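You operate a simulated robot arm through the tools that you are given. There is no shell and no other tool. Be economical: measure what you need, move in short steps, check, and stop when the job is done.

Carry out the task below with a simulated robot arm. There is one attempt and no reset: what you move stays moved.

JOB
Sort the four padded bags into the holders by name.
Fine: stand Jonas Riedekamp's in the blue holder, Harriet Lindcombe's in the orange one.

Only the result counts: the job must be done as asked and must still hold three seconds after the hand-in. Knocking over, shifting, dropping, spilling or breaking anything else fails it.

ROBOT AND FRAMES
A 6-joint arm with a two-finger parallel gripper, fixed in place. Base frame: the origin is at the foot of the arm, x ahead of it, y to its left, z up. Lengths are in mm, angles in rad, forces in N, time in s.
With the tool pointing down near the work surface it reaches from about 320 to 700 mm from the base axis. Its first joint turns from -2.897 to 2.897 rad. Payload 4.1 kg.
The tool frame sits at the grasp point between the pads (the TCP): z along the fingers, y along the line on which they close. The tips reach 23 mm beyond it. The gripper opens to 94 mm. The fingers are 38 mm wide and 10 mm thick; the gripper's body (54 by 96 mm) begins 39 mm behind the TCP.
Orientation is that of the tool frame in the base frame, as a unit quaternion [x, y, z, w]. With the fingers straight down and closing along the base's y, the tool's x points along the base's -x, its y along +y and its z along -z.

CONTROLS
- The arm moves only by the tool send_rows. Its argument "series" is a list of rows, each an object of numbers (a shift or turn left out is 0, a gripper value left out holds the last): "tx", "ty", "tz": the shift along the base's x, y, z in units of 40 mm (1.0 is 40 mm); "ax", "ay", "az": the turn, a rotation vector about the base's x, y, z in units of 4 degrees (1.0 is 4 degrees). In form: [{"tx": .., "ty": .., "tz": .., "ax": .., "ay": .., "az": ..}, ...]. A call has 1 to 20 rows; each row shifts and turns the commanded pose from where the row before left it. "gripper" is the opening, from 0 (shut) to 1 (fully open), set as the call begins (left out, the last holds). A call with a number of a shift or a turn outside -1 to 1 is refused whole. Each row takes 0.2 s and may step no farther than 50 mm and 0.15 rad from the row before; otherwise, or with a gripper value out of range, the whole call is refused. A pose out of reach is approached as far as the arm can. The call stops where the force on the tool passes 40 N (or 10 N more than at its start, if that is more) or the arm is blocked; 0.2 s more then pass. The fingers move at their own pace (about 45 mm/s each) and stop on an object; they squeeze with about 43 N. The grip force told is the motor's: it shows also when the fingers shut on nothing. Time passes only in rows, and 0.2 s behind the last, so rows that do not move let the fingers close. The reply holds the time, the measured pose of the TCP, the force on the tool along the base axes, the opening and the grip force, in the units named above and with some noise, with the torque about the TCP (base axes, N m) and any sound that the robot's microphone picked up, and new pictures: "pictures" is both (left out), scene, wrist or none.
- Cameras (640 x 400 px; columns grow to the right, rows downward): "scene" is fixed at [406.6, -495.3, 1575.3]; the picture's right is [1.00, 0.02, 0.00], its down [0.01, -0.61, -0.79] and it looks along [-0.01, 0.79, -0.61] (base axes); focal length 333 px, centre (320, 200). "wrist" rides on the gripper at [86, 16, -75] in the tool frame; the picture's right is [-0.18, 0.98, 0.00], its down [-0.58, -0.11, -0.81] and it looks along [-0.79, -0.15, 0.59] (tool axes); focal length 243 px, centre (320, 200). There is no depth. A picture from a camera that has moved, and an enlarged one, comes with that camera's place and axes in the base frame and with its lens. The place of the scene camera against the robot may be out by one fixed shift of up to 18 mm in any direction.
- raise_lower(by): slides the trunk up (or, below 0, down) by that many mm; the arm rides with it, the base frame stays. It gives what a move gives, with no picture.
- inspect(camera, box): a new picture of the part [left, top, right, bottom] of that camera's present view, enlarged. It takes no simulated time.
- finish_job(): hands the job in; it is judged then, once.

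Work in short steps. Places have to be worked out from the pictures, the camera data and where the tool is seen: move nearer, look again, correct. Check each grasp and each placing, and mend what went wrong. You have 120 turns and 200 pictures in all, those below and enlarged ones among them. Open the gripper and draw the arm clear of the work before you hand the job in, unless the task says otherwise; then end with one line.

The tools are called after "Request:" as name(argument=value, ...) on one line, values as JSON. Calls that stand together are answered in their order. send_rows: Moves the arm, as the interface text tells. Its arguments: {"type":"object","properties":{"series":{"type":"array","items":{"type":"object","properties":{"tx":{"type":"number"},"ty":{"type":"number"},"tz":{"type":"number"},"ax":{"type":"number"},"ay":{"type":"number"},"az":{"type":"number"}}}},"gripper":{"type":"number"},"pictures":{"type":"string","enum":["both","scene","wrist","none"]}},"required":["series"]} The other tools are called the same way: raise_lower (by) slides the trunk up or down; inspect (camera, box) takes an enlarged picture of a part of a camera's view; finish_job () hands the job in.

At the start:

```text
time_s: 0.0
position: [363.7, 331.4, 1135.0]
tcp_rot: [0.0, 1.0, 0.0, 0.0]
wrist_force: [-0.5, -0.3, 0.1]
wrist_torque: [0.01, -0.01, -0.03]
opening: 93.9
grasp_force: 0.1
trunk travel left (down, up): [-500.0, 90.0]
```

scene: 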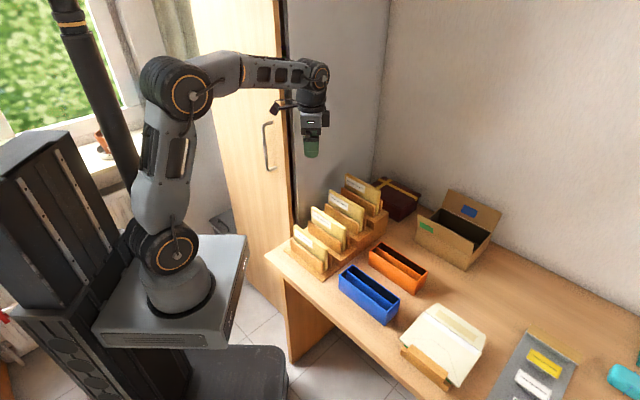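
wrist: 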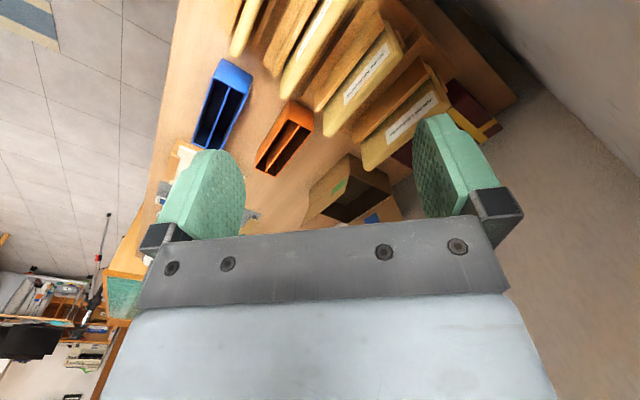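

I'll begin by enlarging the bags, holders and the other things on the desk.

Request:
inspect(camera="scene", box=[260, 160, 420, 260])

Request:
inspect(camera="wrist", box=[180, 0, 500, 200])

Request:
inspect(camera="scene", box=[320, 240, 640, 400])

```text
4.00 times, centred on (340, 210) of scene
camera zoom: at [406.6, -495.3, 1575.3], right [1.0, 0.02, 0.0], down [0.01, -0.61, -0.79], along [-0.01, 0.79, -0.61], focal length 1333 px, centre (240, 160)
```

zoom: 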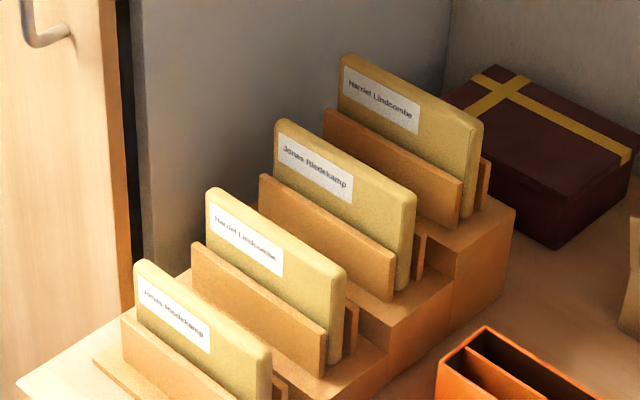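

```text
2.00 times, centred on (340, 100) of wrist
camera zoom: at [277.3, 349.5, 1209.9], right [0.18, 0.98, 0.0], down [0.58, -0.11, 0.81], along [0.79, -0.15, -0.59], focal length 485 px, centre (280, 400)
```

zoom: 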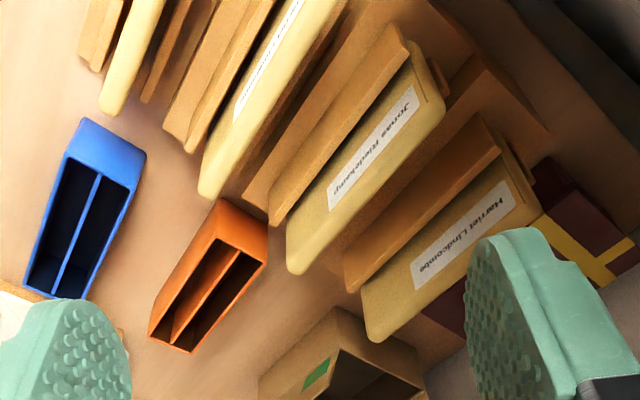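

```text
2.00 times, centred on (480, 320) of scene
camera zoom: at [406.6, -495.3, 1575.3], right [1.0, 0.02, 0.0], down [0.01, -0.61, -0.79], along [-0.01, 0.79, -0.61], focal length 666 px, centre (0, -40)
```

zoom: 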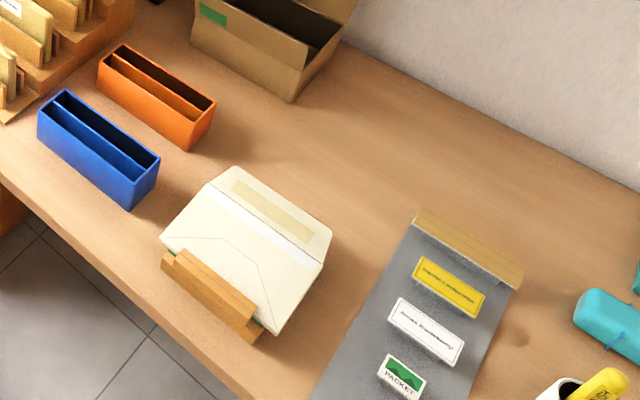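

All four labels can be read: two bags are Jonas's and two are Harriet's, and each holder has two slots. The bags and holders run at about -42° in yaw, so I'll turn the tool by that and move over the rack for a closer look.

Request:
send_rows(series=[{"az": -1, "tx": 0.3}, {"az": -1, "tx": 0.3}, {"az": -1, "tx": 0.3}, {"az": -1, "tx": 0.3}, {"az": -1, "tx": 0.3}, {"az": -1, "tx": 0.3}, {"az": -1, "tx": 0.3}, {"az": -1, "tx": 0.3}, {"az": -1, "tx": 0.3}, {"az": -1, "tx": 0.3}, {"az": -0.5}])

```text
time_s: 2.4
position: [484.0, 331.8, 1134.8]
tcp_rot: [0.359, 0.934, 0.0, -0.001]
wrist_force: [-0.1, -0.4, 1.2]
wrist_torque: [0.0, 0.0, 0.01]
opening: 93.9
grasp_force: 0.1
trunk travel left (down, up): [-500.0, 90.0]
camera wrist: at [430.5, 403.3, 1209.5], right [0.79, 0.61, 0.0], down [0.36, -0.47, 0.81], along [0.49, -0.64, -0.59], focal length 243 px, centre (320, 200)
```

scene: 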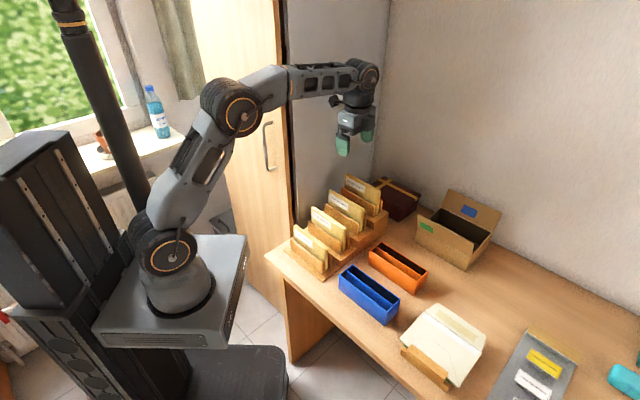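
wrist: 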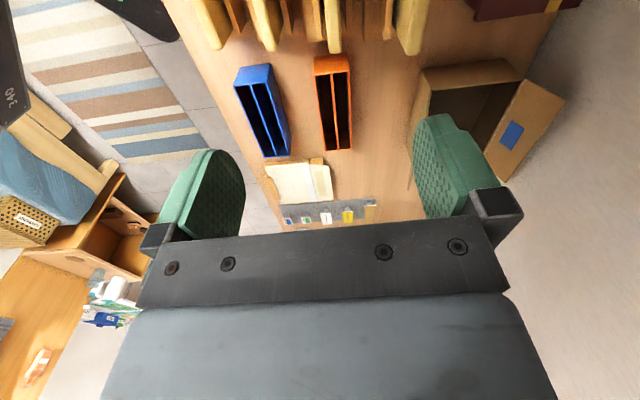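

The wrist view now looks along the bags' long axis. I'll pitch the tool about 30° so the camera looks steeply down on the bag tops and holders.

Request:
send_rows(series=[{"ax": 0.669, "ay": 0.743, "tx": -0.07, "ty": 0.063}, {"ax": 0.669, "ay": 0.743, "tx": -0.07, "ty": 0.063}, {"ax": 0.669, "ay": 0.743, "tx": -0.07, "ty": 0.063}, {"ax": 0.669, "ay": 0.743, "tx": -0.07, "ty": 0.063}, {"ax": 0.669, "ay": 0.743, "tx": -0.07, "ty": 0.063}, {"ax": 0.669, "ay": 0.743, "tx": -0.07, "ty": 0.063}, {"ax": 0.669, "ay": 0.743, "tx": -0.07, "ty": 0.063}, {"ax": 0.334, "ay": 0.371}], pictures="wrist")

```text
time_s: 4.2
position: [465.1, 349.9, 1135.6]
tcp_rot: [0.346, 0.902, 0.094, -0.242]
wrist_force: [-0.4, -0.1, -0.6]
wrist_torque: [0.03, 0.01, -0.03]
opening: 94.1
grasp_force: 0.0
trunk travel left (down, up): [-500.0, 90.0]
camera wrist: at [447.2, 388.4, 1243.5], right [0.78, 0.62, -0.09], down [0.6, -0.69, 0.41], along [0.19, -0.37, -0.91], focal length 243 px, centre (320, 200)
```

wrist: 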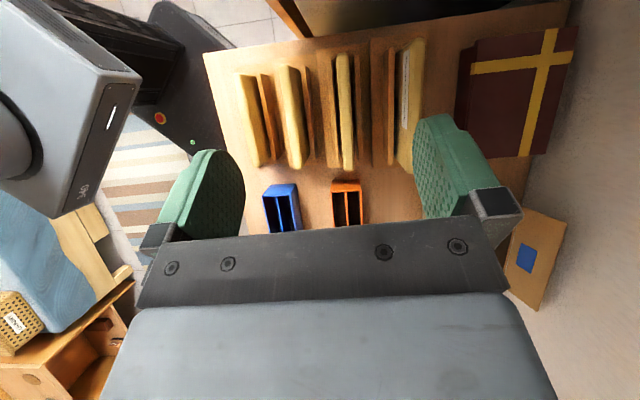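

Request:
inspect(camera="wrist", box=[220, 20, 460, 170])

Request:
inspect(camera="wrist", box=[240, 170, 400, 240])

Request:
inspect(camera="scene", box=[320, 235, 440, 335])

```text
2.67 times, centred on (340, 95) of wrist
camera zoom: at [447.2, 388.4, 1243.5], right [0.78, 0.62, -0.09], down [0.6, -0.69, 0.41], along [0.19, -0.37, -0.91], focal length 647 px, centre (267, 480)
```

zoom: 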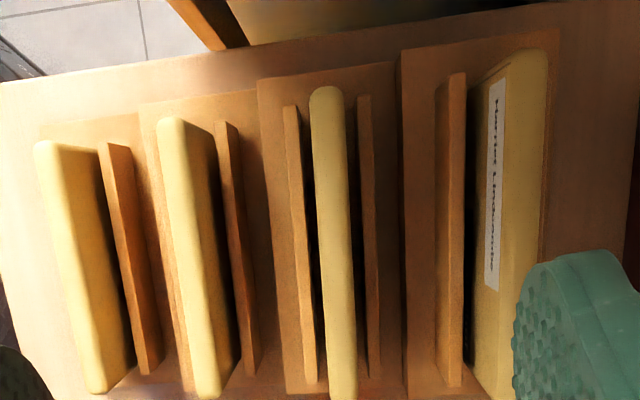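

```text
4.00 times, centred on (320, 205) of wrist
camera zoom: at [447.2, 388.4, 1243.5], right [0.78, 0.62, -0.09], down [0.6, -0.69, 0.41], along [0.19, -0.37, -0.91], focal length 970 px, centre (320, 180)
```

zoom: 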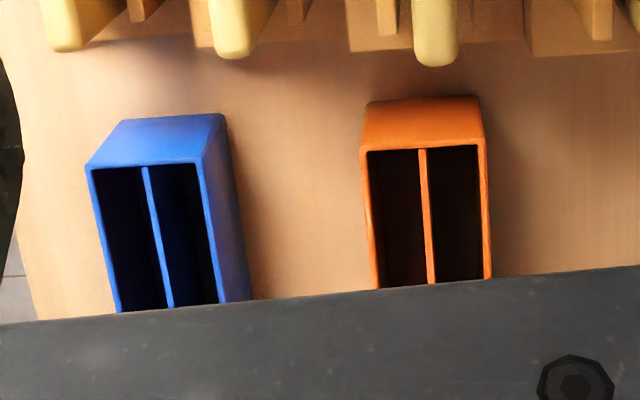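

```text
4.00 times, centred on (380, 285) of scene
camera zoom: at [406.6, -495.3, 1575.3], right [1.0, 0.02, 0.0], down [0.01, -0.61, -0.79], along [-0.01, 0.79, -0.61], focal length 1333 px, centre (80, -140)
```

zoom: 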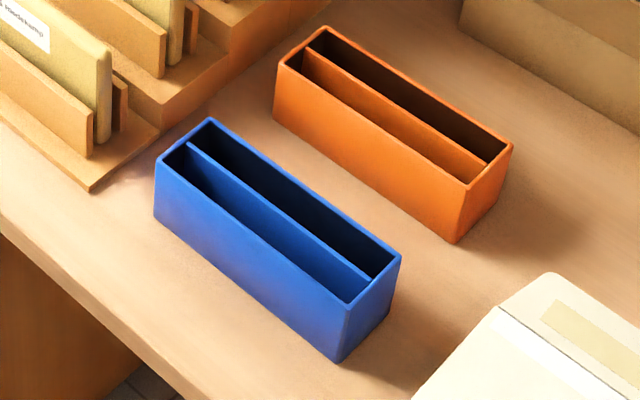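

From two wrist views I place the blue holder's rim at z≈809, the pieces lying along -45°, the bags about 15 mm thick and the slots about 25 mm wide. I'll level the tool at -45° yaw and descend above bag 3 (Jonas) for a close look.

Request:
send_rows(series=[{"ax": -0.669, "ay": -0.743, "tz": -0.35}, {"ax": -0.669, "ay": -0.743, "tz": -0.35}, {"ax": -0.669, "ay": -0.743, "tz": -0.35}, {"ax": -0.669, "ay": -0.743, "tz": -0.35}, {"ax": -0.669, "ay": -0.743, "tz": -0.35}, {"ax": -0.669, "ay": -0.743, "tz": -0.35}, {"ax": -0.669, "ay": -0.743, "tz": -0.35}, {"ax": -0.334, "ay": -0.371, "tz": -0.35}, {"az": -0.75, "tx": 0.32, "ty": 0.15, "tz": -0.3}])

```text
time_s: 6.2
position: [476.4, 355.6, 1011.7]
tcp_rot: [0.382, 0.924, -0.001, 0.001]
wrist_force: [0.0, 0.9, 0.1]
wrist_torque: [0.01, 0.03, -0.02]
opening: 94.1
grasp_force: 0.0
trunk travel left (down, up): [-500.0, 90.0]
camera wrist: at [427.0, 430.2, 1086.3], right [0.82, 0.57, 0.0], down [0.33, -0.49, 0.81], along [0.46, -0.67, -0.59], focal length 243 px, centre (320, 200)
```

scene: 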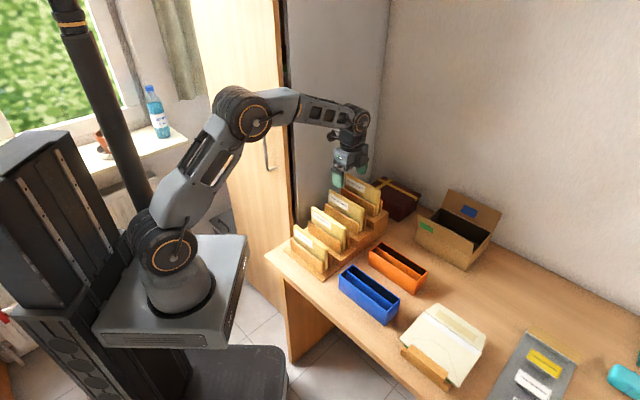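
wrist: 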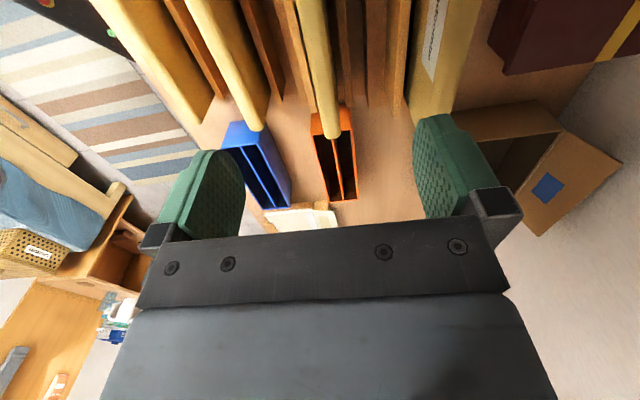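

Bag 3's top edge triangulates to about z 911 at n≈591, which is 3 mm off the TCP line, and it stands about 45 mm proud of the rack plates. I'll narrow the gripper, descend to z≈940 and look.

Request:
send_rows(series=[{"tx": 0.05, "ty": 0.05, "tz": -0.4}, {"tz": -0.5}, {"tz": -0.5}, {"tz": -0.4}, {}], gripper=0.5)

Request:
inspect(camera="wrist", box=[160, 0, 480, 200])

Request:
inspect(camera="scene", box=[280, 120, 440, 220])

```text
time_s: 7.4
position: [480.0, 358.2, 939.3]
tcp_rot: [0.382, 0.924, 0.0, 0.0]
wrist_force: [-0.2, -0.4, -1.1]
wrist_torque: [-0.01, 0.03, 0.0]
opening: 47.0
grasp_force: 0.1
trunk travel left (down, up): [-500.0, 90.0]
camera wrist: at [428.9, 431.4, 1013.9], right [0.82, 0.57, 0.0], down [0.33, -0.49, 0.81], along [0.46, -0.67, -0.59], focal length 243 px, centre (320, 200)
```

scene: 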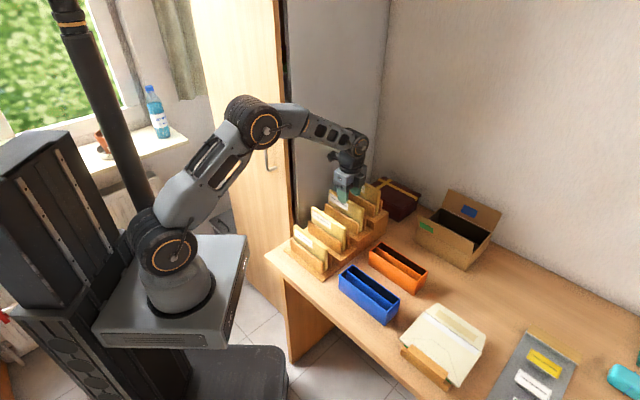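
wrist: 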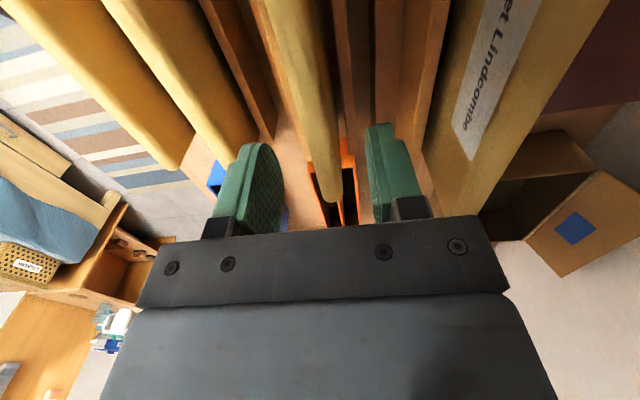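

```text
2.00 times, centred on (320, 100) of wrist
camera zoom: at [428.9, 431.4, 1013.9], right [0.82, 0.57, 0.0], down [0.33, -0.49, 0.81], along [0.46, -0.67, -0.59], focal length 485 px, centre (320, 400)
```

zoom: 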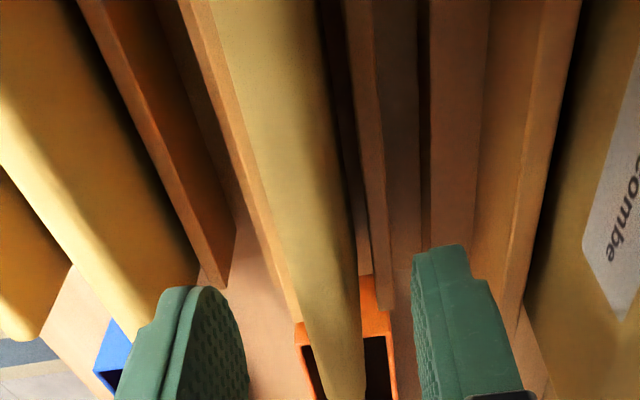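

```text
4.00 times, centred on (360, 170) of scene
camera zoom: at [406.6, -495.3, 1575.3], right [1.0, 0.02, 0.0], down [0.01, -0.61, -0.79], along [-0.01, 0.79, -0.61], focal length 1333 px, centre (160, 320)
```

zoom: 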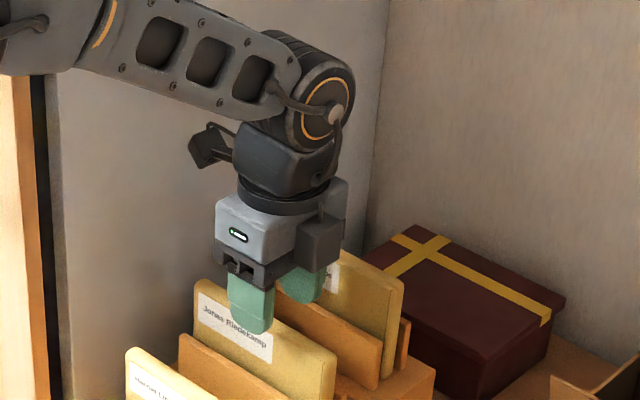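

The bag is centred between the fingers and the bag 4 plate clears the outer finger by about 19 mm. I'll descend to z≈902 and close.

Request:
send_rows(series=[{"tz": -0.32}, {"tz": -0.32}, {"tz": -0.3}], pictures="none")

Request:
send_rows(series=[{}, {}, {}, {}], gripper=0)

Request:
inspect(camera="scene", box=[280, 150, 440, 250])

```text
time_s: 8.2
position: [478.9, 357.1, 901.8]
tcp_rot: [0.382, 0.924, 0.0, 0.0]
wrist_force: [0.3, -0.5, -0.4]
wrist_torque: [-0.02, -0.05, 0.01]
opening: 46.8
grasp_force: 0.0
trunk travel left (down, up): [-500.0, 90.0]
```

```text
time_s: 9.2
position: [479.6, 355.6, 902.0]
tcp_rot: [0.382, 0.924, -0.001, 0.0]
wrist_force: [0.0, 0.2, -0.1]
wrist_torque: [0.0, -0.01, 0.02]
opening: 15.2
grasp_force: 43.3
trunk travel left (down, up): [-500.0, 90.0]
camera wrist: at [429.6, 431.2, 976.9], right [0.82, 0.57, 0.0], down [0.33, -0.49, 0.81], along [0.46, -0.67, -0.59], focal length 243 px, centre (320, 200)
```

scene: 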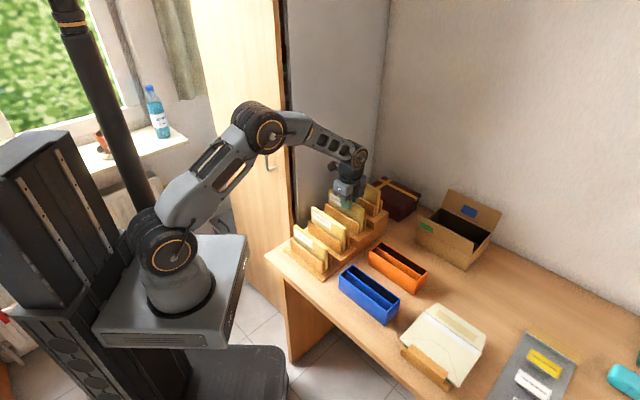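
wrist: 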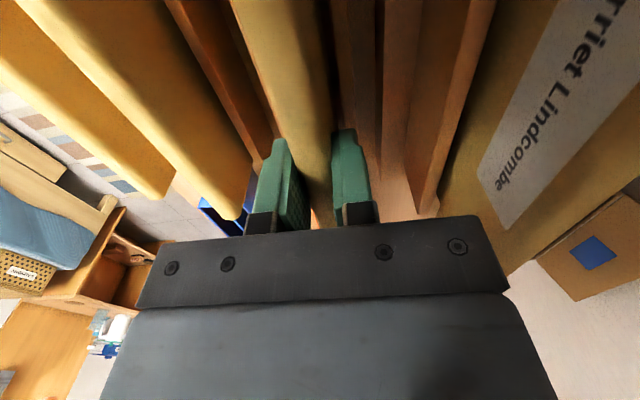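

```text
4.00 times, centred on (360, 200) of scene
camera zoom: at [406.6, -495.3, 1575.3], right [1.0, 0.02, 0.0], down [0.01, -0.61, -0.79], along [-0.01, 0.79, -0.61], focal length 1333 px, centre (160, 200)
```

zoom: 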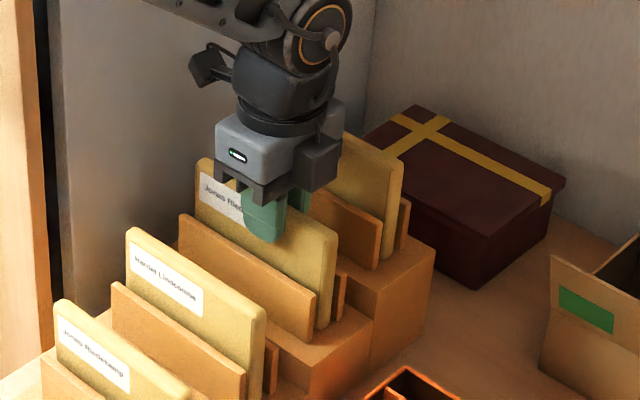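

The bag is gripped at 15.2 mm with 43 N. I'll lift it straight up by 130 mm.

Request:
send_rows(series=[{"tz": 0.25}, {"tz": 0.5}, {"tz": 0.5}, {"tz": 0.5}, {"tz": 0.5}, {"tz": 0.5}, {"tz": 0.5}, {}])

Request:
inspect(camera="scene", box=[280, 120, 440, 220])

```text
time_s: 11.0
position: [479.8, 360.2, 1030.6]
tcp_rot: [0.382, 0.924, -0.001, 0.0]
wrist_force: [0.4, 0.0, 0.3]
wrist_torque: [0.04, -0.02, 0.0]
opening: 15.2
grasp_force: 42.6
trunk travel left (down, up): [-500.0, 90.0]
camera wrist: at [429.7, 432.7, 1105.8], right [0.82, 0.57, 0.0], down [0.33, -0.49, 0.81], along [0.46, -0.67, -0.59], focal length 243 px, centre (320, 200)
```

scene: 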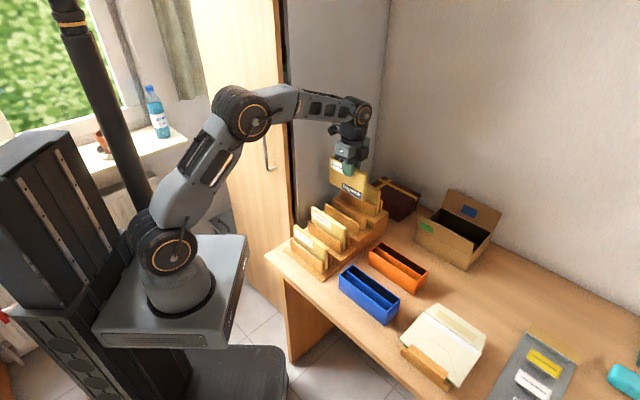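
wrist: 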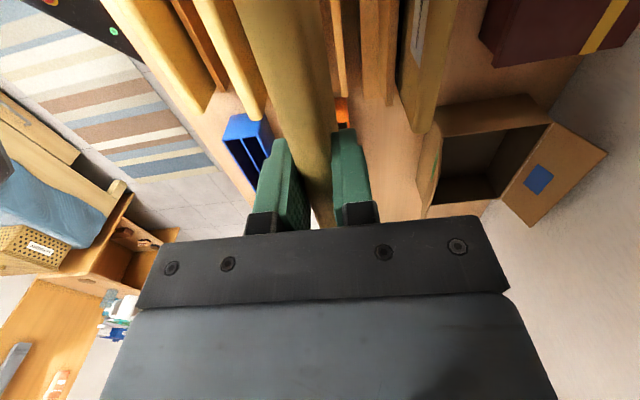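

```text
4.00 times, centred on (360, 170) of scene
camera zoom: at [406.6, -495.3, 1575.3], right [1.0, 0.02, 0.0], down [0.01, -0.61, -0.79], along [-0.01, 0.79, -0.61], focal length 1333 px, centre (160, 320)
```

zoom: 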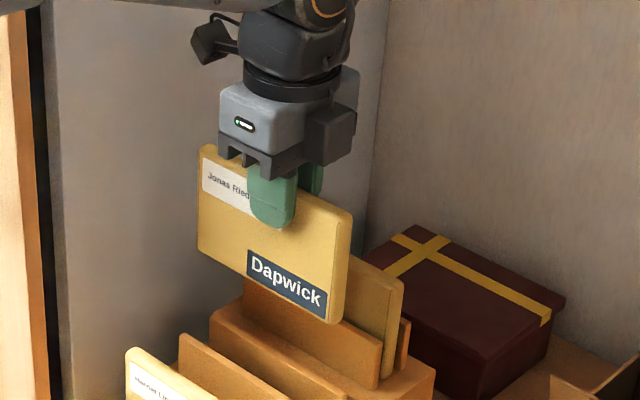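

Bag 3 is lifted cleanly; it hangs about 104 mm tall and also shows a lower "Dapwick" tag. I'll carry it at this height to above the blue holder's near slot and look again.

Request:
send_rows(series=[{"ty": -0.4, "tx": 0.05}, {"ty": -0.8, "tx": 0.14}, {"ty": -0.9, "tx": 0.16}, {"ty": -0.9, "tx": 0.16}, {"ty": -0.9, "tx": 0.16}, {"ty": -0.9, "tx": 0.16}, {"ty": -0.9, "tx": 0.16}, {"ty": -0.8, "tx": 0.12}, {"ty": -0.4, "tx": 0.06}, {"tz": -0.6}, {"tz": -0.6}, {}])

Request:
inspect(camera="wrist", box=[200, 0, 440, 150])

Request:
inspect(camera="scene", box=[290, 200, 450, 300])

```text
time_s: 13.6
position: [524.3, 81.4, 983.0]
tcp_rot: [0.382, 0.924, 0.0, 0.0]
wrist_force: [0.4, -0.2, -0.4]
wrist_torque: [0.01, 0.01, -0.02]
opening: 15.1
grasp_force: 43.2
trunk travel left (down, up): [-500.0, 90.0]
camera wrist: at [475.4, 155.8, 1058.2], right [0.82, 0.57, 0.0], down [0.33, -0.49, 0.81], along [0.46, -0.67, -0.59], focal length 243 px, centre (320, 200)
```

scene: 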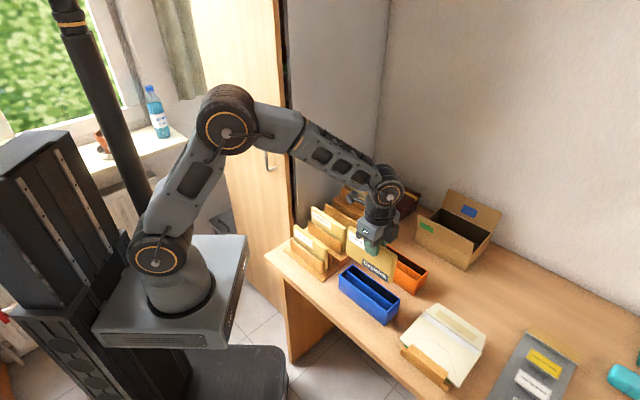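
wrist: 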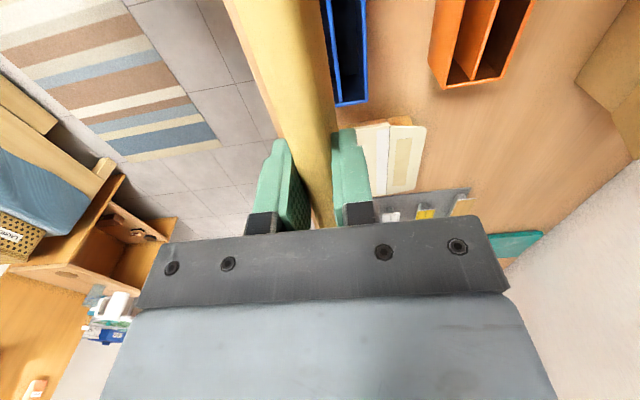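

```text
2.67 times, centred on (320, 75) of wrist
camera zoom: at [475.4, 155.8, 1058.2], right [0.82, 0.57, 0.0], down [0.33, -0.49, 0.81], along [0.46, -0.67, -0.59], focal length 647 px, centre (320, 533)
```

zoom: 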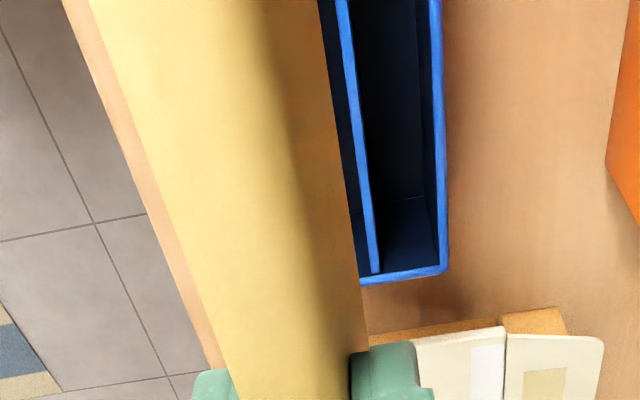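

```text
4.00 times, centred on (370, 250) of scene
camera zoom: at [406.6, -495.3, 1575.3], right [1.0, 0.02, 0.0], down [0.01, -0.61, -0.79], along [-0.01, 0.79, -0.61], focal length 1333 px, centre (120, 0)
```

zoom: 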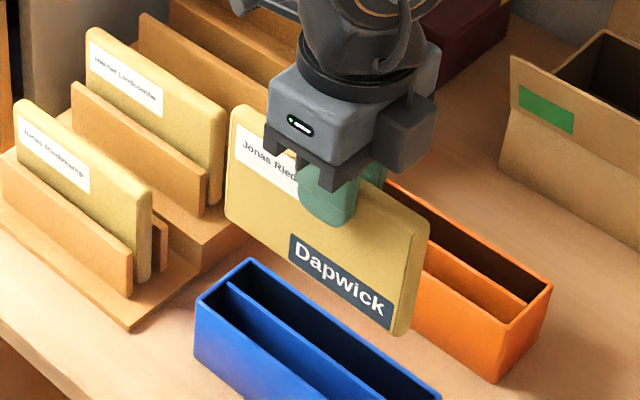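

The blue rim corner checks out: the holder spans n 414–472 with the divider near 442, and the bag is now at n≈428, centred lengthwise. I'll lower to just above the rim and look.

Request:
send_rows(series=[{"tz": -0.5}, {"tz": -0.5}, {"tz": -0.5}, {}])

Request:
inspect(camera="scene", box=[310, 225, 430, 325])

Request:
inspect(camera="wrist", box=[240, 0, 400, 100])

```text
time_s: 14.6
position: [527.3, 81.6, 921.9]
tcp_rot: [0.382, 0.924, 0.0, 0.001]
wrist_force: [0.0, 0.7, -0.9]
wrist_torque: [-0.01, 0.0, 0.03]
opening: 15.1
grasp_force: 43.1
trunk travel left (down, up): [-500.0, 90.0]
camera wrist: at [477.0, 156.1, 997.9], right [0.82, 0.57, 0.0], down [0.33, -0.49, 0.81], along [0.46, -0.67, -0.59], focal length 243 px, centre (320, 200)
```

scene: 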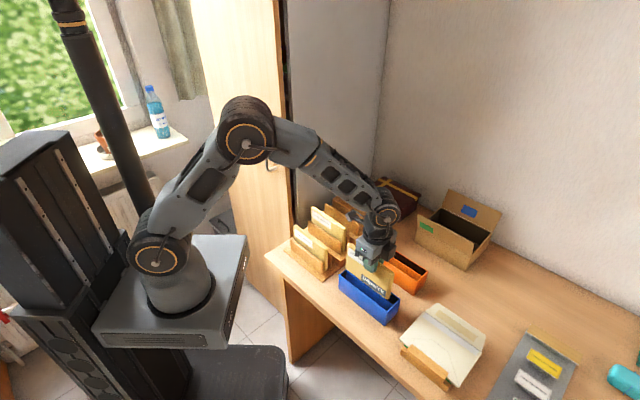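
wrist: 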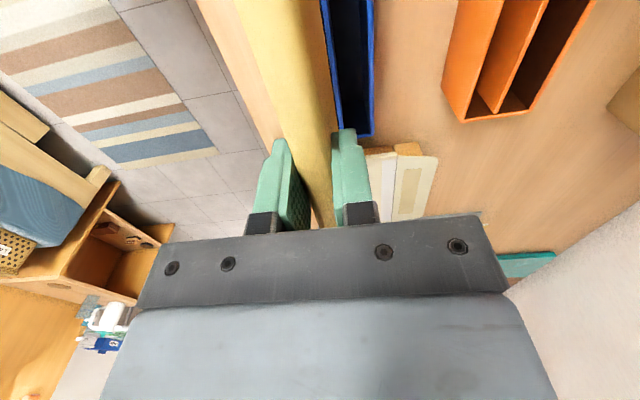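

```text
4.00 times, centred on (370, 275) of scene
camera zoom: at [406.6, -495.3, 1575.3], right [1.0, 0.02, 0.0], down [0.01, -0.61, -0.79], along [-0.01, 0.79, -0.61], focal length 1333 px, centre (120, -100)
```

zoom: 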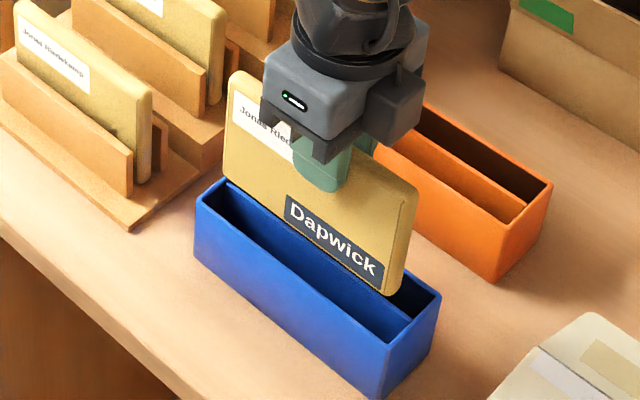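

```text
4.00 times, centred on (320, 50) of wrist
camera zoom: at [477.0, 156.1, 997.9], right [0.82, 0.57, 0.0], down [0.33, -0.49, 0.81], along [0.46, -0.67, -0.59], focal length 970 px, centre (320, 800)
```

zoom: 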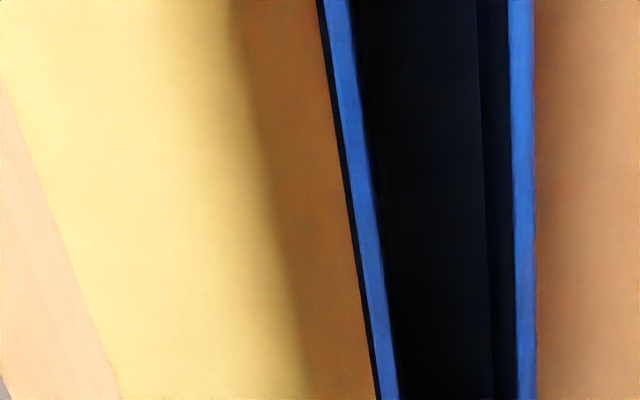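

The bag's inner face is nearly over the divider (slot about 418.5–438.5), so I'll shift it about 2.5 mm outward and lower it into the slot, watching the force.

Request:
send_rows(series=[{"tx": -0.045, "ty": -0.045}, {}, {"tz": -0.25}, {"tz": -0.25}, {"tz": -0.25}, {"tz": -0.25}, {}])

Request:
inspect(camera="scene", box=[310, 225, 430, 325])

Request:
inspect(camera="wrist", box=[240, 0, 400, 100])

```text
time_s: 16.2
position: [525.5, 79.4, 882.4]
tcp_rot: [0.382, 0.924, -0.001, 0.0]
wrist_force: [0.0, -0.1, -0.4]
wrist_torque: [-0.01, -0.03, 0.02]
opening: 15.3
grasp_force: 42.8
trunk travel left (down, up): [-500.0, 90.0]
camera wrist: at [474.7, 154.1, 958.4], right [0.82, 0.57, 0.0], down [0.33, -0.49, 0.81], along [0.46, -0.67, -0.59], focal length 243 px, centre (320, 200)
```

scene: 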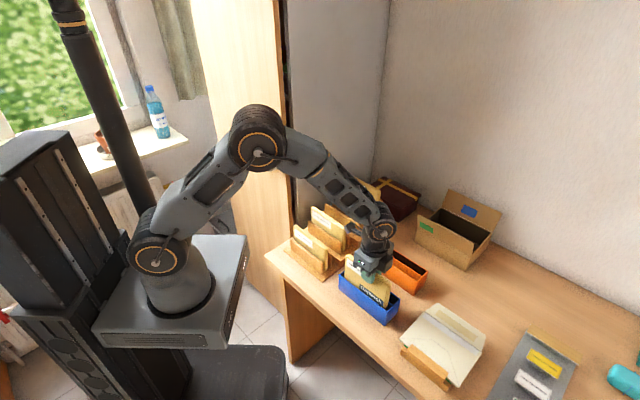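
wrist: 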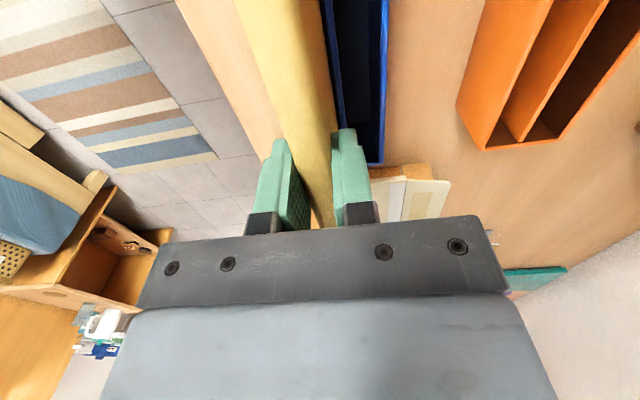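

```text
4.00 times, centred on (370, 275) of scene
camera zoom: at [406.6, -495.3, 1575.3], right [1.0, 0.02, 0.0], down [0.01, -0.61, -0.79], along [-0.01, 0.79, -0.61], focal length 1333 px, centre (120, -100)
```

zoom: 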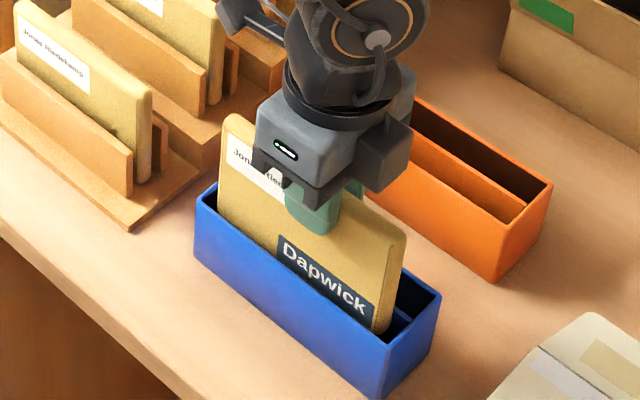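

```text
4.00 times, centred on (320, 50) of wrist
camera zoom: at [474.7, 154.1, 958.4], right [0.82, 0.57, 0.0], down [0.33, -0.49, 0.81], along [0.46, -0.67, -0.59], focal length 970 px, centre (320, 800)
```

zoom: 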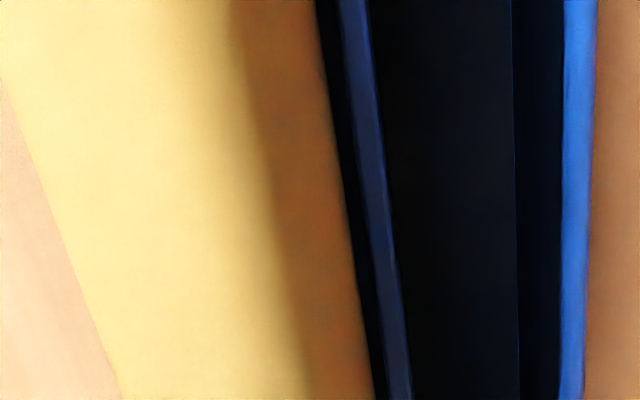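

The bag has entered the near slot with no contact force. I'll continue down in small steps until it touches the floor of the slot.

Request:
send_rows(series=[{"tz": -0.25}, {"tz": -0.2}, {}], pictures="none")

Request:
send_rows(series=[{"tz": -0.1}, {"tz": -0.1}, {}], pictures="scene")

Request:
inspect(camera="scene", box=[310, 225, 430, 325])

```text
time_s: 17.0
position: [524.3, 80.4, 865.1]
tcp_rot: [0.383, 0.924, 0.001, -0.001]
wrist_force: [0.1, -0.2, 0.2]
wrist_torque: [-0.01, 0.0, -0.03]
opening: 15.1
grasp_force: 42.9
trunk travel left (down, up): [-500.0, 90.0]
```

```text
time_s: 17.8
position: [524.8, 79.4, 856.3]
tcp_rot: [0.383, 0.924, 0.0, 0.0]
wrist_force: [-0.2, -0.2, -0.1]
wrist_torque: [-0.03, -0.01, 0.0]
opening: 14.8
grasp_force: 42.8
trunk travel left (down, up): [-500.0, 90.0]
```

scene: 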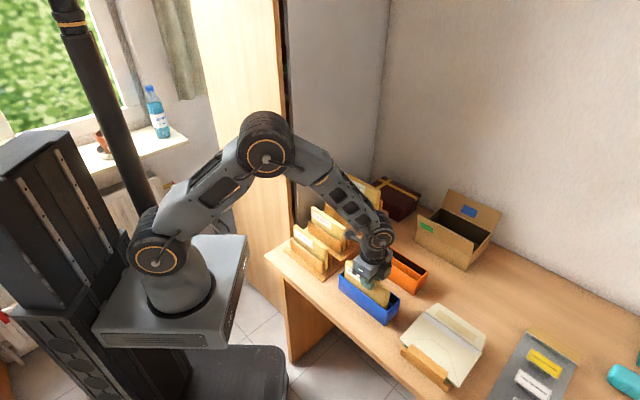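

```text
4.00 times, centred on (370, 275) of scene
camera zoom: at [406.6, -495.3, 1575.3], right [1.0, 0.02, 0.0], down [0.01, -0.61, -0.79], along [-0.01, 0.79, -0.61], focal length 1333 px, centre (120, -100)
```

zoom: 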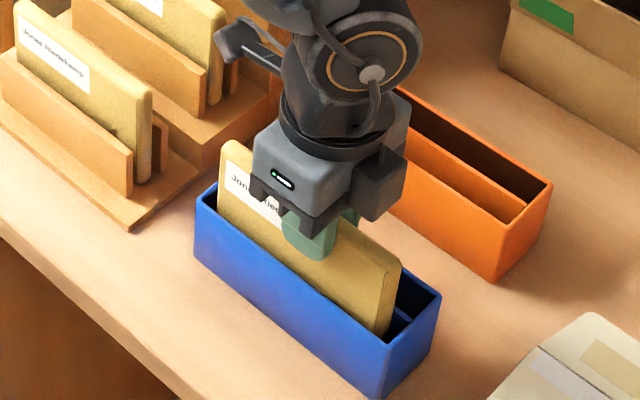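

Still no contact at 856; I'll go on in 3 mm steps.

Request:
send_rows(series=[{"tz": -0.07}, {"tz": -0.07}, {}], pictures="none")

Request:
send_rows(series=[{"tz": -0.07}, {"tz": -0.07}, {}], pictures="none")

```text
time_s: 18.6
position: [525.3, 78.5, 850.8]
tcp_rot: [0.383, 0.924, 0.0, 0.0]
wrist_force: [-0.5, -1.0, 0.0]
wrist_torque: [0.0, -0.01, -0.01]
opening: 15.3
grasp_force: 42.9
trunk travel left (down, up): [-500.0, 90.0]
```

```text
time_s: 19.4
position: [524.4, 78.2, 846.8]
tcp_rot: [0.383, 0.924, 0.0, 0.0]
wrist_force: [0.4, -0.8, -0.5]
wrist_torque: [-0.01, 0.0, -0.03]
opening: 14.9
grasp_force: 42.3
trunk travel left (down, up): [-500.0, 90.0]
```

Still free at about 846; a few more small steps.

Request:
send_rows(series=[{"tz": -0.06}, {"tz": -0.06}, {}], pictures="none")

Request:
send_rows(series=[{"tz": -0.06}, {"tz": -0.06}, {}], pictures="both")

Request:
inspect(camera="scene", box=[330, 240, 410, 290])

```text
time_s: 20.2
position: [524.7, 79.4, 840.2]
tcp_rot: [0.382, 0.924, 0.001, 0.0]
wrist_force: [-0.2, -0.1, 0.0]
wrist_torque: [0.02, 0.02, 0.0]
opening: 15.2
grasp_force: 43.2
trunk travel left (down, up): [-500.0, 90.0]
```

```text
time_s: 21.0
position: [524.5, 80.4, 837.7]
tcp_rot: [0.383, 0.924, 0.001, 0.0]
wrist_force: [-1.7, -0.7, 13.7]
wrist_torque: [0.42, 0.63, 0.0]
opening: 15.0
grasp_force: 42.6
trunk travel left (down, up): [-500.0, 90.0]
camera wrist: at [474.5, 153.8, 912.7], right [0.83, 0.56, 0.0], down [0.33, -0.49, 0.81], along [0.46, -0.66, -0.59], focal length 243 px, centre (320, 200)
```

scene: 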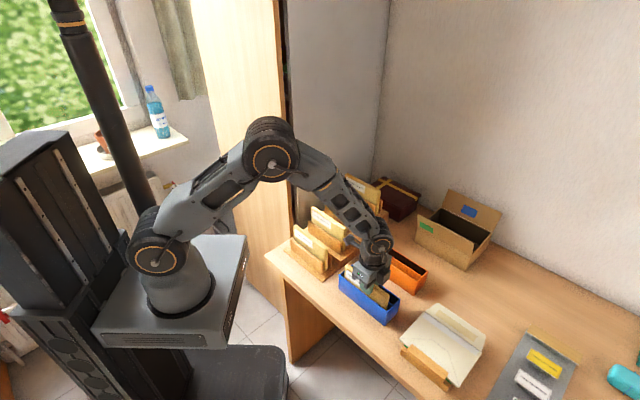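
wrist: 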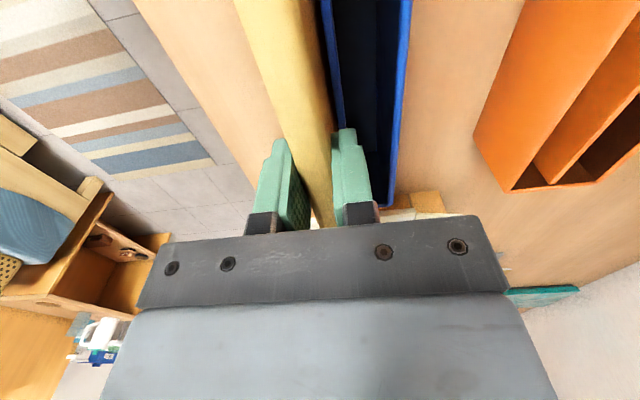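

```text
8.00 times, centred on (370, 265) of scene
camera zoom: at [406.6, -495.3, 1575.3], right [1.0, 0.02, 0.0], down [0.01, -0.61, -0.79], along [-0.01, 0.79, -0.61], focal length 2665 px, centre (-80, -320)
```

zoom: 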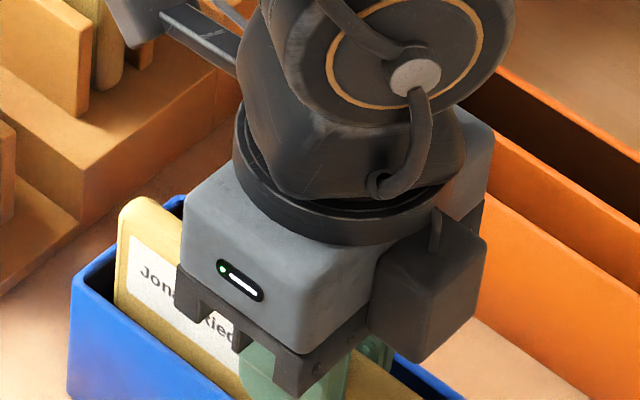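

The bag is on the slot floor: 13.7 N upward at TCP z≈838, with the fingertips still just above the rim. I'll relax 1 mm, open a little, and rise.

Request:
send_rows(series=[{"tz": 0.03}, {}, {}, {}], gripper=0.28)

Request:
send_rows(series=[{"tz": 0.3}, {"tz": 0.5}, {"tz": 0.8}, {"tz": 0.8}, {"tz": 0.8}, {}])

Request:
inspect(camera="scene", box=[290, 210, 450, 310])

Request:
inspect(camera="wrist", box=[240, 0, 400, 100])

```text
time_s: 22.0
position: [525.2, 79.3, 837.3]
tcp_rot: [0.383, 0.924, -0.001, 0.001]
wrist_force: [-0.4, 0.2, 0.6]
wrist_torque: [0.02, 0.01, 0.02]
opening: 26.1
grasp_force: 0.0
trunk travel left (down, up): [-500.0, 90.0]
camera wrist: at [474.6, 154.1, 912.3], right [0.82, 0.57, 0.0], down [0.33, -0.49, 0.81], along [0.46, -0.67, -0.59], focal length 243 px, centre (320, 200)
```

scene: 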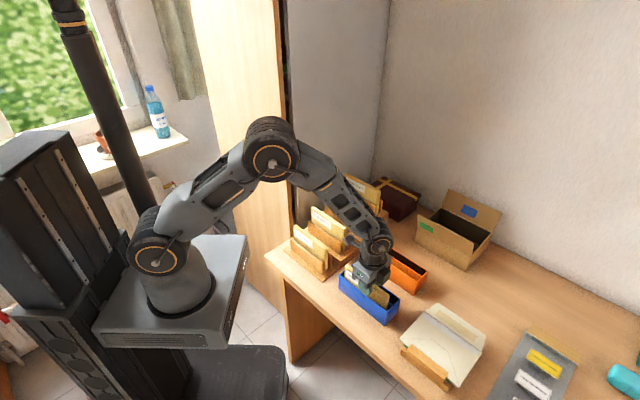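
wrist: 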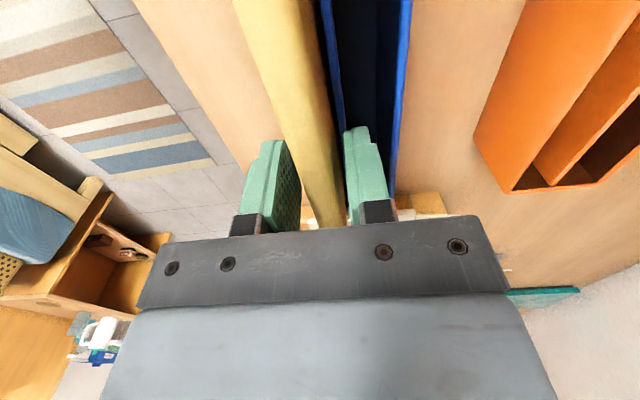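

```text
time_s: 23.4
position: [525.1, 80.8, 964.9]
tcp_rot: [0.383, 0.924, 0.001, 0.0]
wrist_force: [-0.6, 1.0, -0.5]
wrist_torque: [0.0, 0.01, 0.01]
opening: 26.1
grasp_force: 0.0
trunk travel left (down, up): [-500.0, 90.0]
camera wrist: at [474.8, 155.6, 1040.3], right [0.82, 0.57, 0.0], down [0.33, -0.49, 0.81], along [0.46, -0.67, -0.59], focal length 243 px, centre (320, 200)
```

scene: 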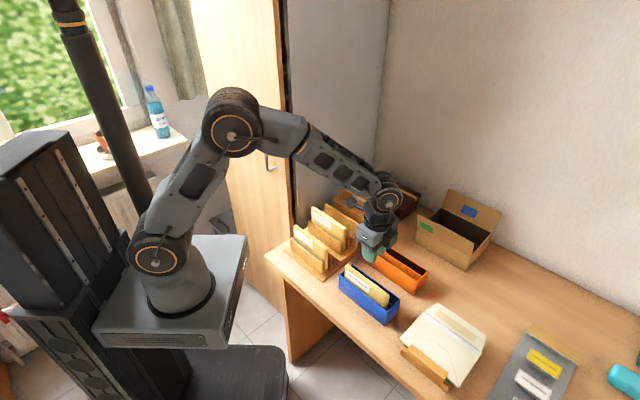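
wrist: 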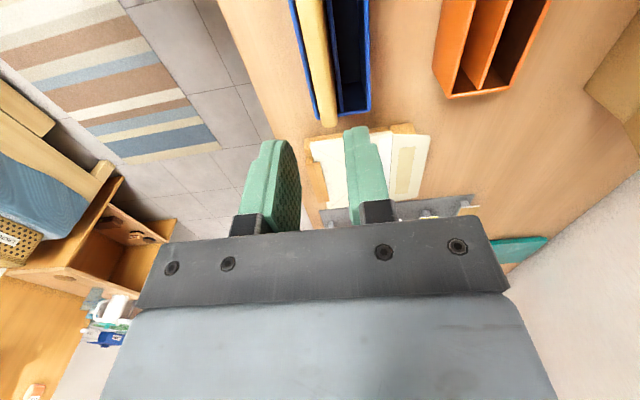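

```text
4.00 times, centred on (370, 260) of scene
camera zoom: at [406.6, -495.3, 1575.3], right [1.0, 0.02, 0.0], down [0.01, -0.61, -0.79], along [-0.01, 0.79, -0.61], focal length 1333 px, centre (120, -40)
```

zoom: 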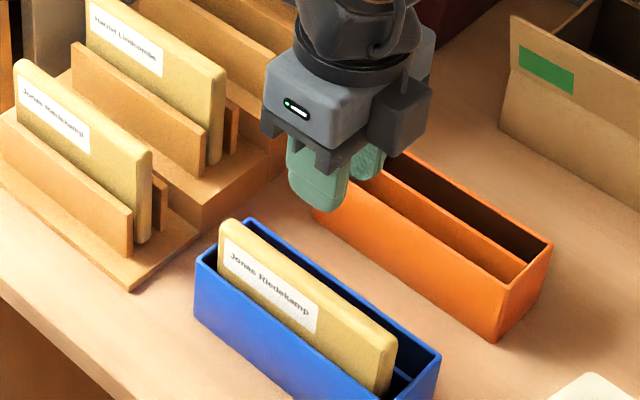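

```text
4.00 times, centred on (320, 50) of wrist
camera zoom: at [474.8, 155.6, 1040.3], right [0.82, 0.57, 0.0], down [0.33, -0.49, 0.81], along [0.46, -0.67, -0.59], focal length 970 px, centre (320, 800)
```

zoom: 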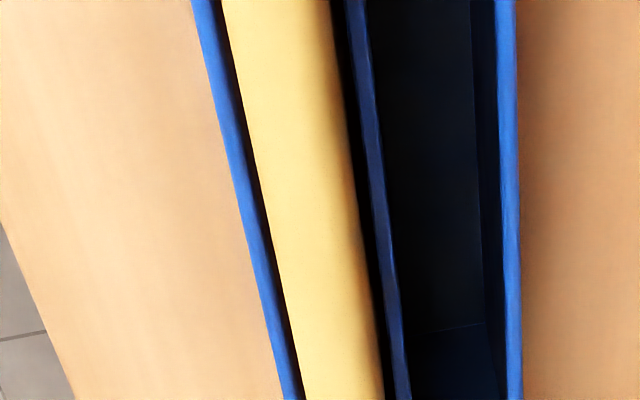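

Bag 3 stands upright in blue's near slot. I'll take the front bag (Jonas) next; I place it near n≈441 with its top around z 845–850, so I'll hover above it.

Request:
send_rows(series=[{"tx": -0.4, "ty": 0.45}, {"tx": -0.7, "ty": 0.8}, {"tx": -0.7, "ty": 0.8}, {"tx": -0.7, "ty": 0.8}, {"tx": -0.7, "ty": 0.8}, {"tx": -0.55, "ty": 0.6}, {"tz": -0.6}, {"tz": -0.4}, {}], gripper=0.5, pictures="wrist")

Request:
inspect(camera="wrist", box=[160, 0, 480, 200])

```text
time_s: 25.4
position: [375.3, 249.9, 925.7]
tcp_rot: [0.383, 0.924, 0.0, 0.0]
wrist_force: [0.5, 0.7, 0.7]
wrist_torque: [0.0, 0.0, 0.01]
opening: 46.6
grasp_force: 0.0
trunk travel left (down, up): [-500.0, 90.0]
camera wrist: at [324.6, 323.8, 1000.4], right [0.82, 0.57, 0.0], down [0.33, -0.49, 0.81], along [0.46, -0.67, -0.59], focal length 243 px, centre (320, 200)
```

wrist: 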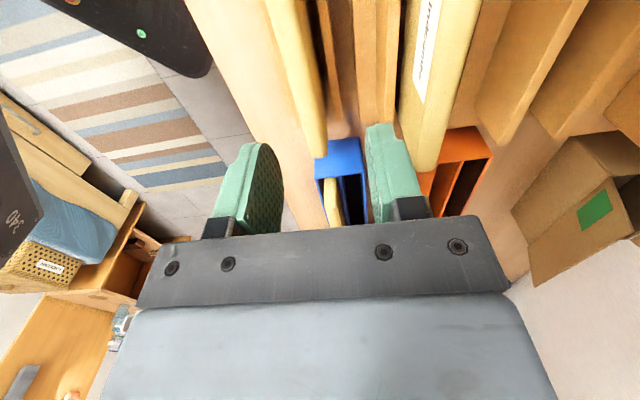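

```text
2.00 times, centred on (320, 100) of wrist
camera zoom: at [324.6, 323.8, 1000.4], right [0.82, 0.57, 0.0], down [0.33, -0.49, 0.81], along [0.46, -0.67, -0.59], focal length 485 px, centre (320, 400)
```

zoom: 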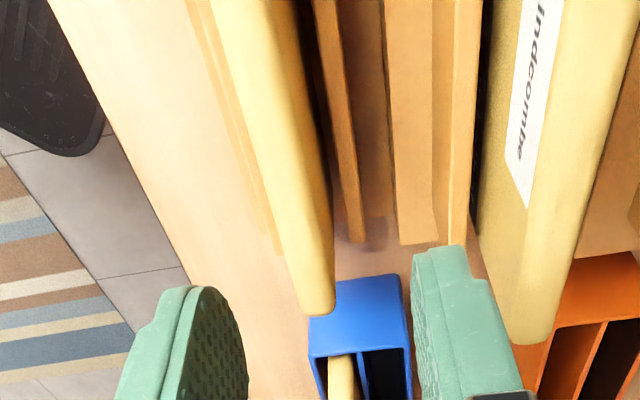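

Bag 1's centreline is at n≈427 with its top at z≈846, so I need to shift -15 mm across. I'll correct that and descend to 875 for a check.

Request:
send_rows(series=[{"tx": -0.265, "ty": -0.265}, {"tz": -0.6}, {"tz": -0.65}, {}], pictures="wrist")

Request:
inspect(camera="scene", box=[260, 180, 380, 280])

```text
time_s: 26.4
position: [362.8, 237.0, 876.2]
tcp_rot: [0.383, 0.924, 0.0, 0.0]
wrist_force: [-0.7, 0.4, 0.2]
wrist_torque: [0.0, -0.01, 0.0]
opening: 47.1
grasp_force: 0.1
trunk travel left (down, up): [-500.0, 90.0]
camera wrist: at [313.6, 312.0, 950.8], right [0.82, 0.57, 0.0], down [0.33, -0.49, 0.81], along [0.46, -0.67, -0.59], focal length 243 px, centre (320, 200)
```

wrist: 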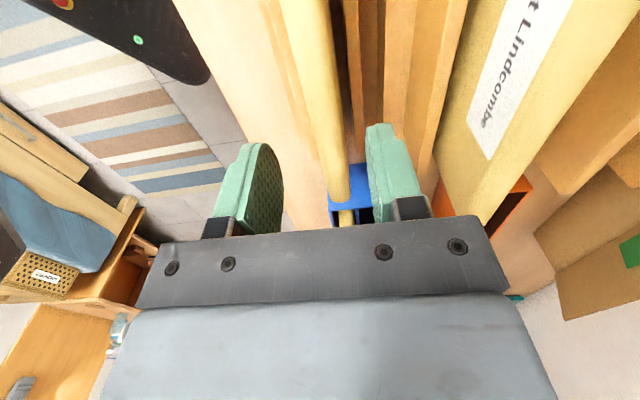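

```text
4.00 times, centred on (320, 230) of scene
camera zoom: at [406.6, -495.3, 1575.3], right [1.0, 0.02, 0.0], down [0.01, -0.61, -0.79], along [-0.01, 0.79, -0.61], focal length 1333 px, centre (320, 80)
```

zoom: 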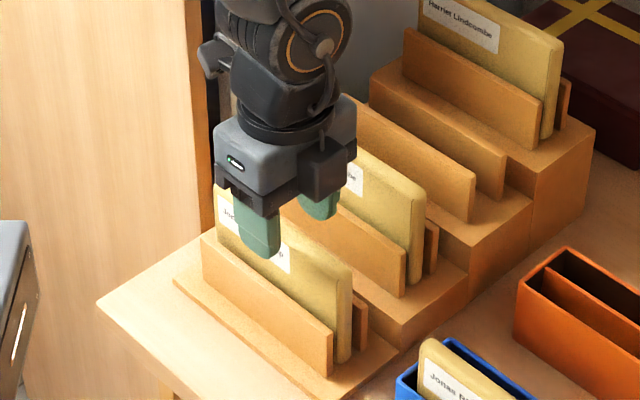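

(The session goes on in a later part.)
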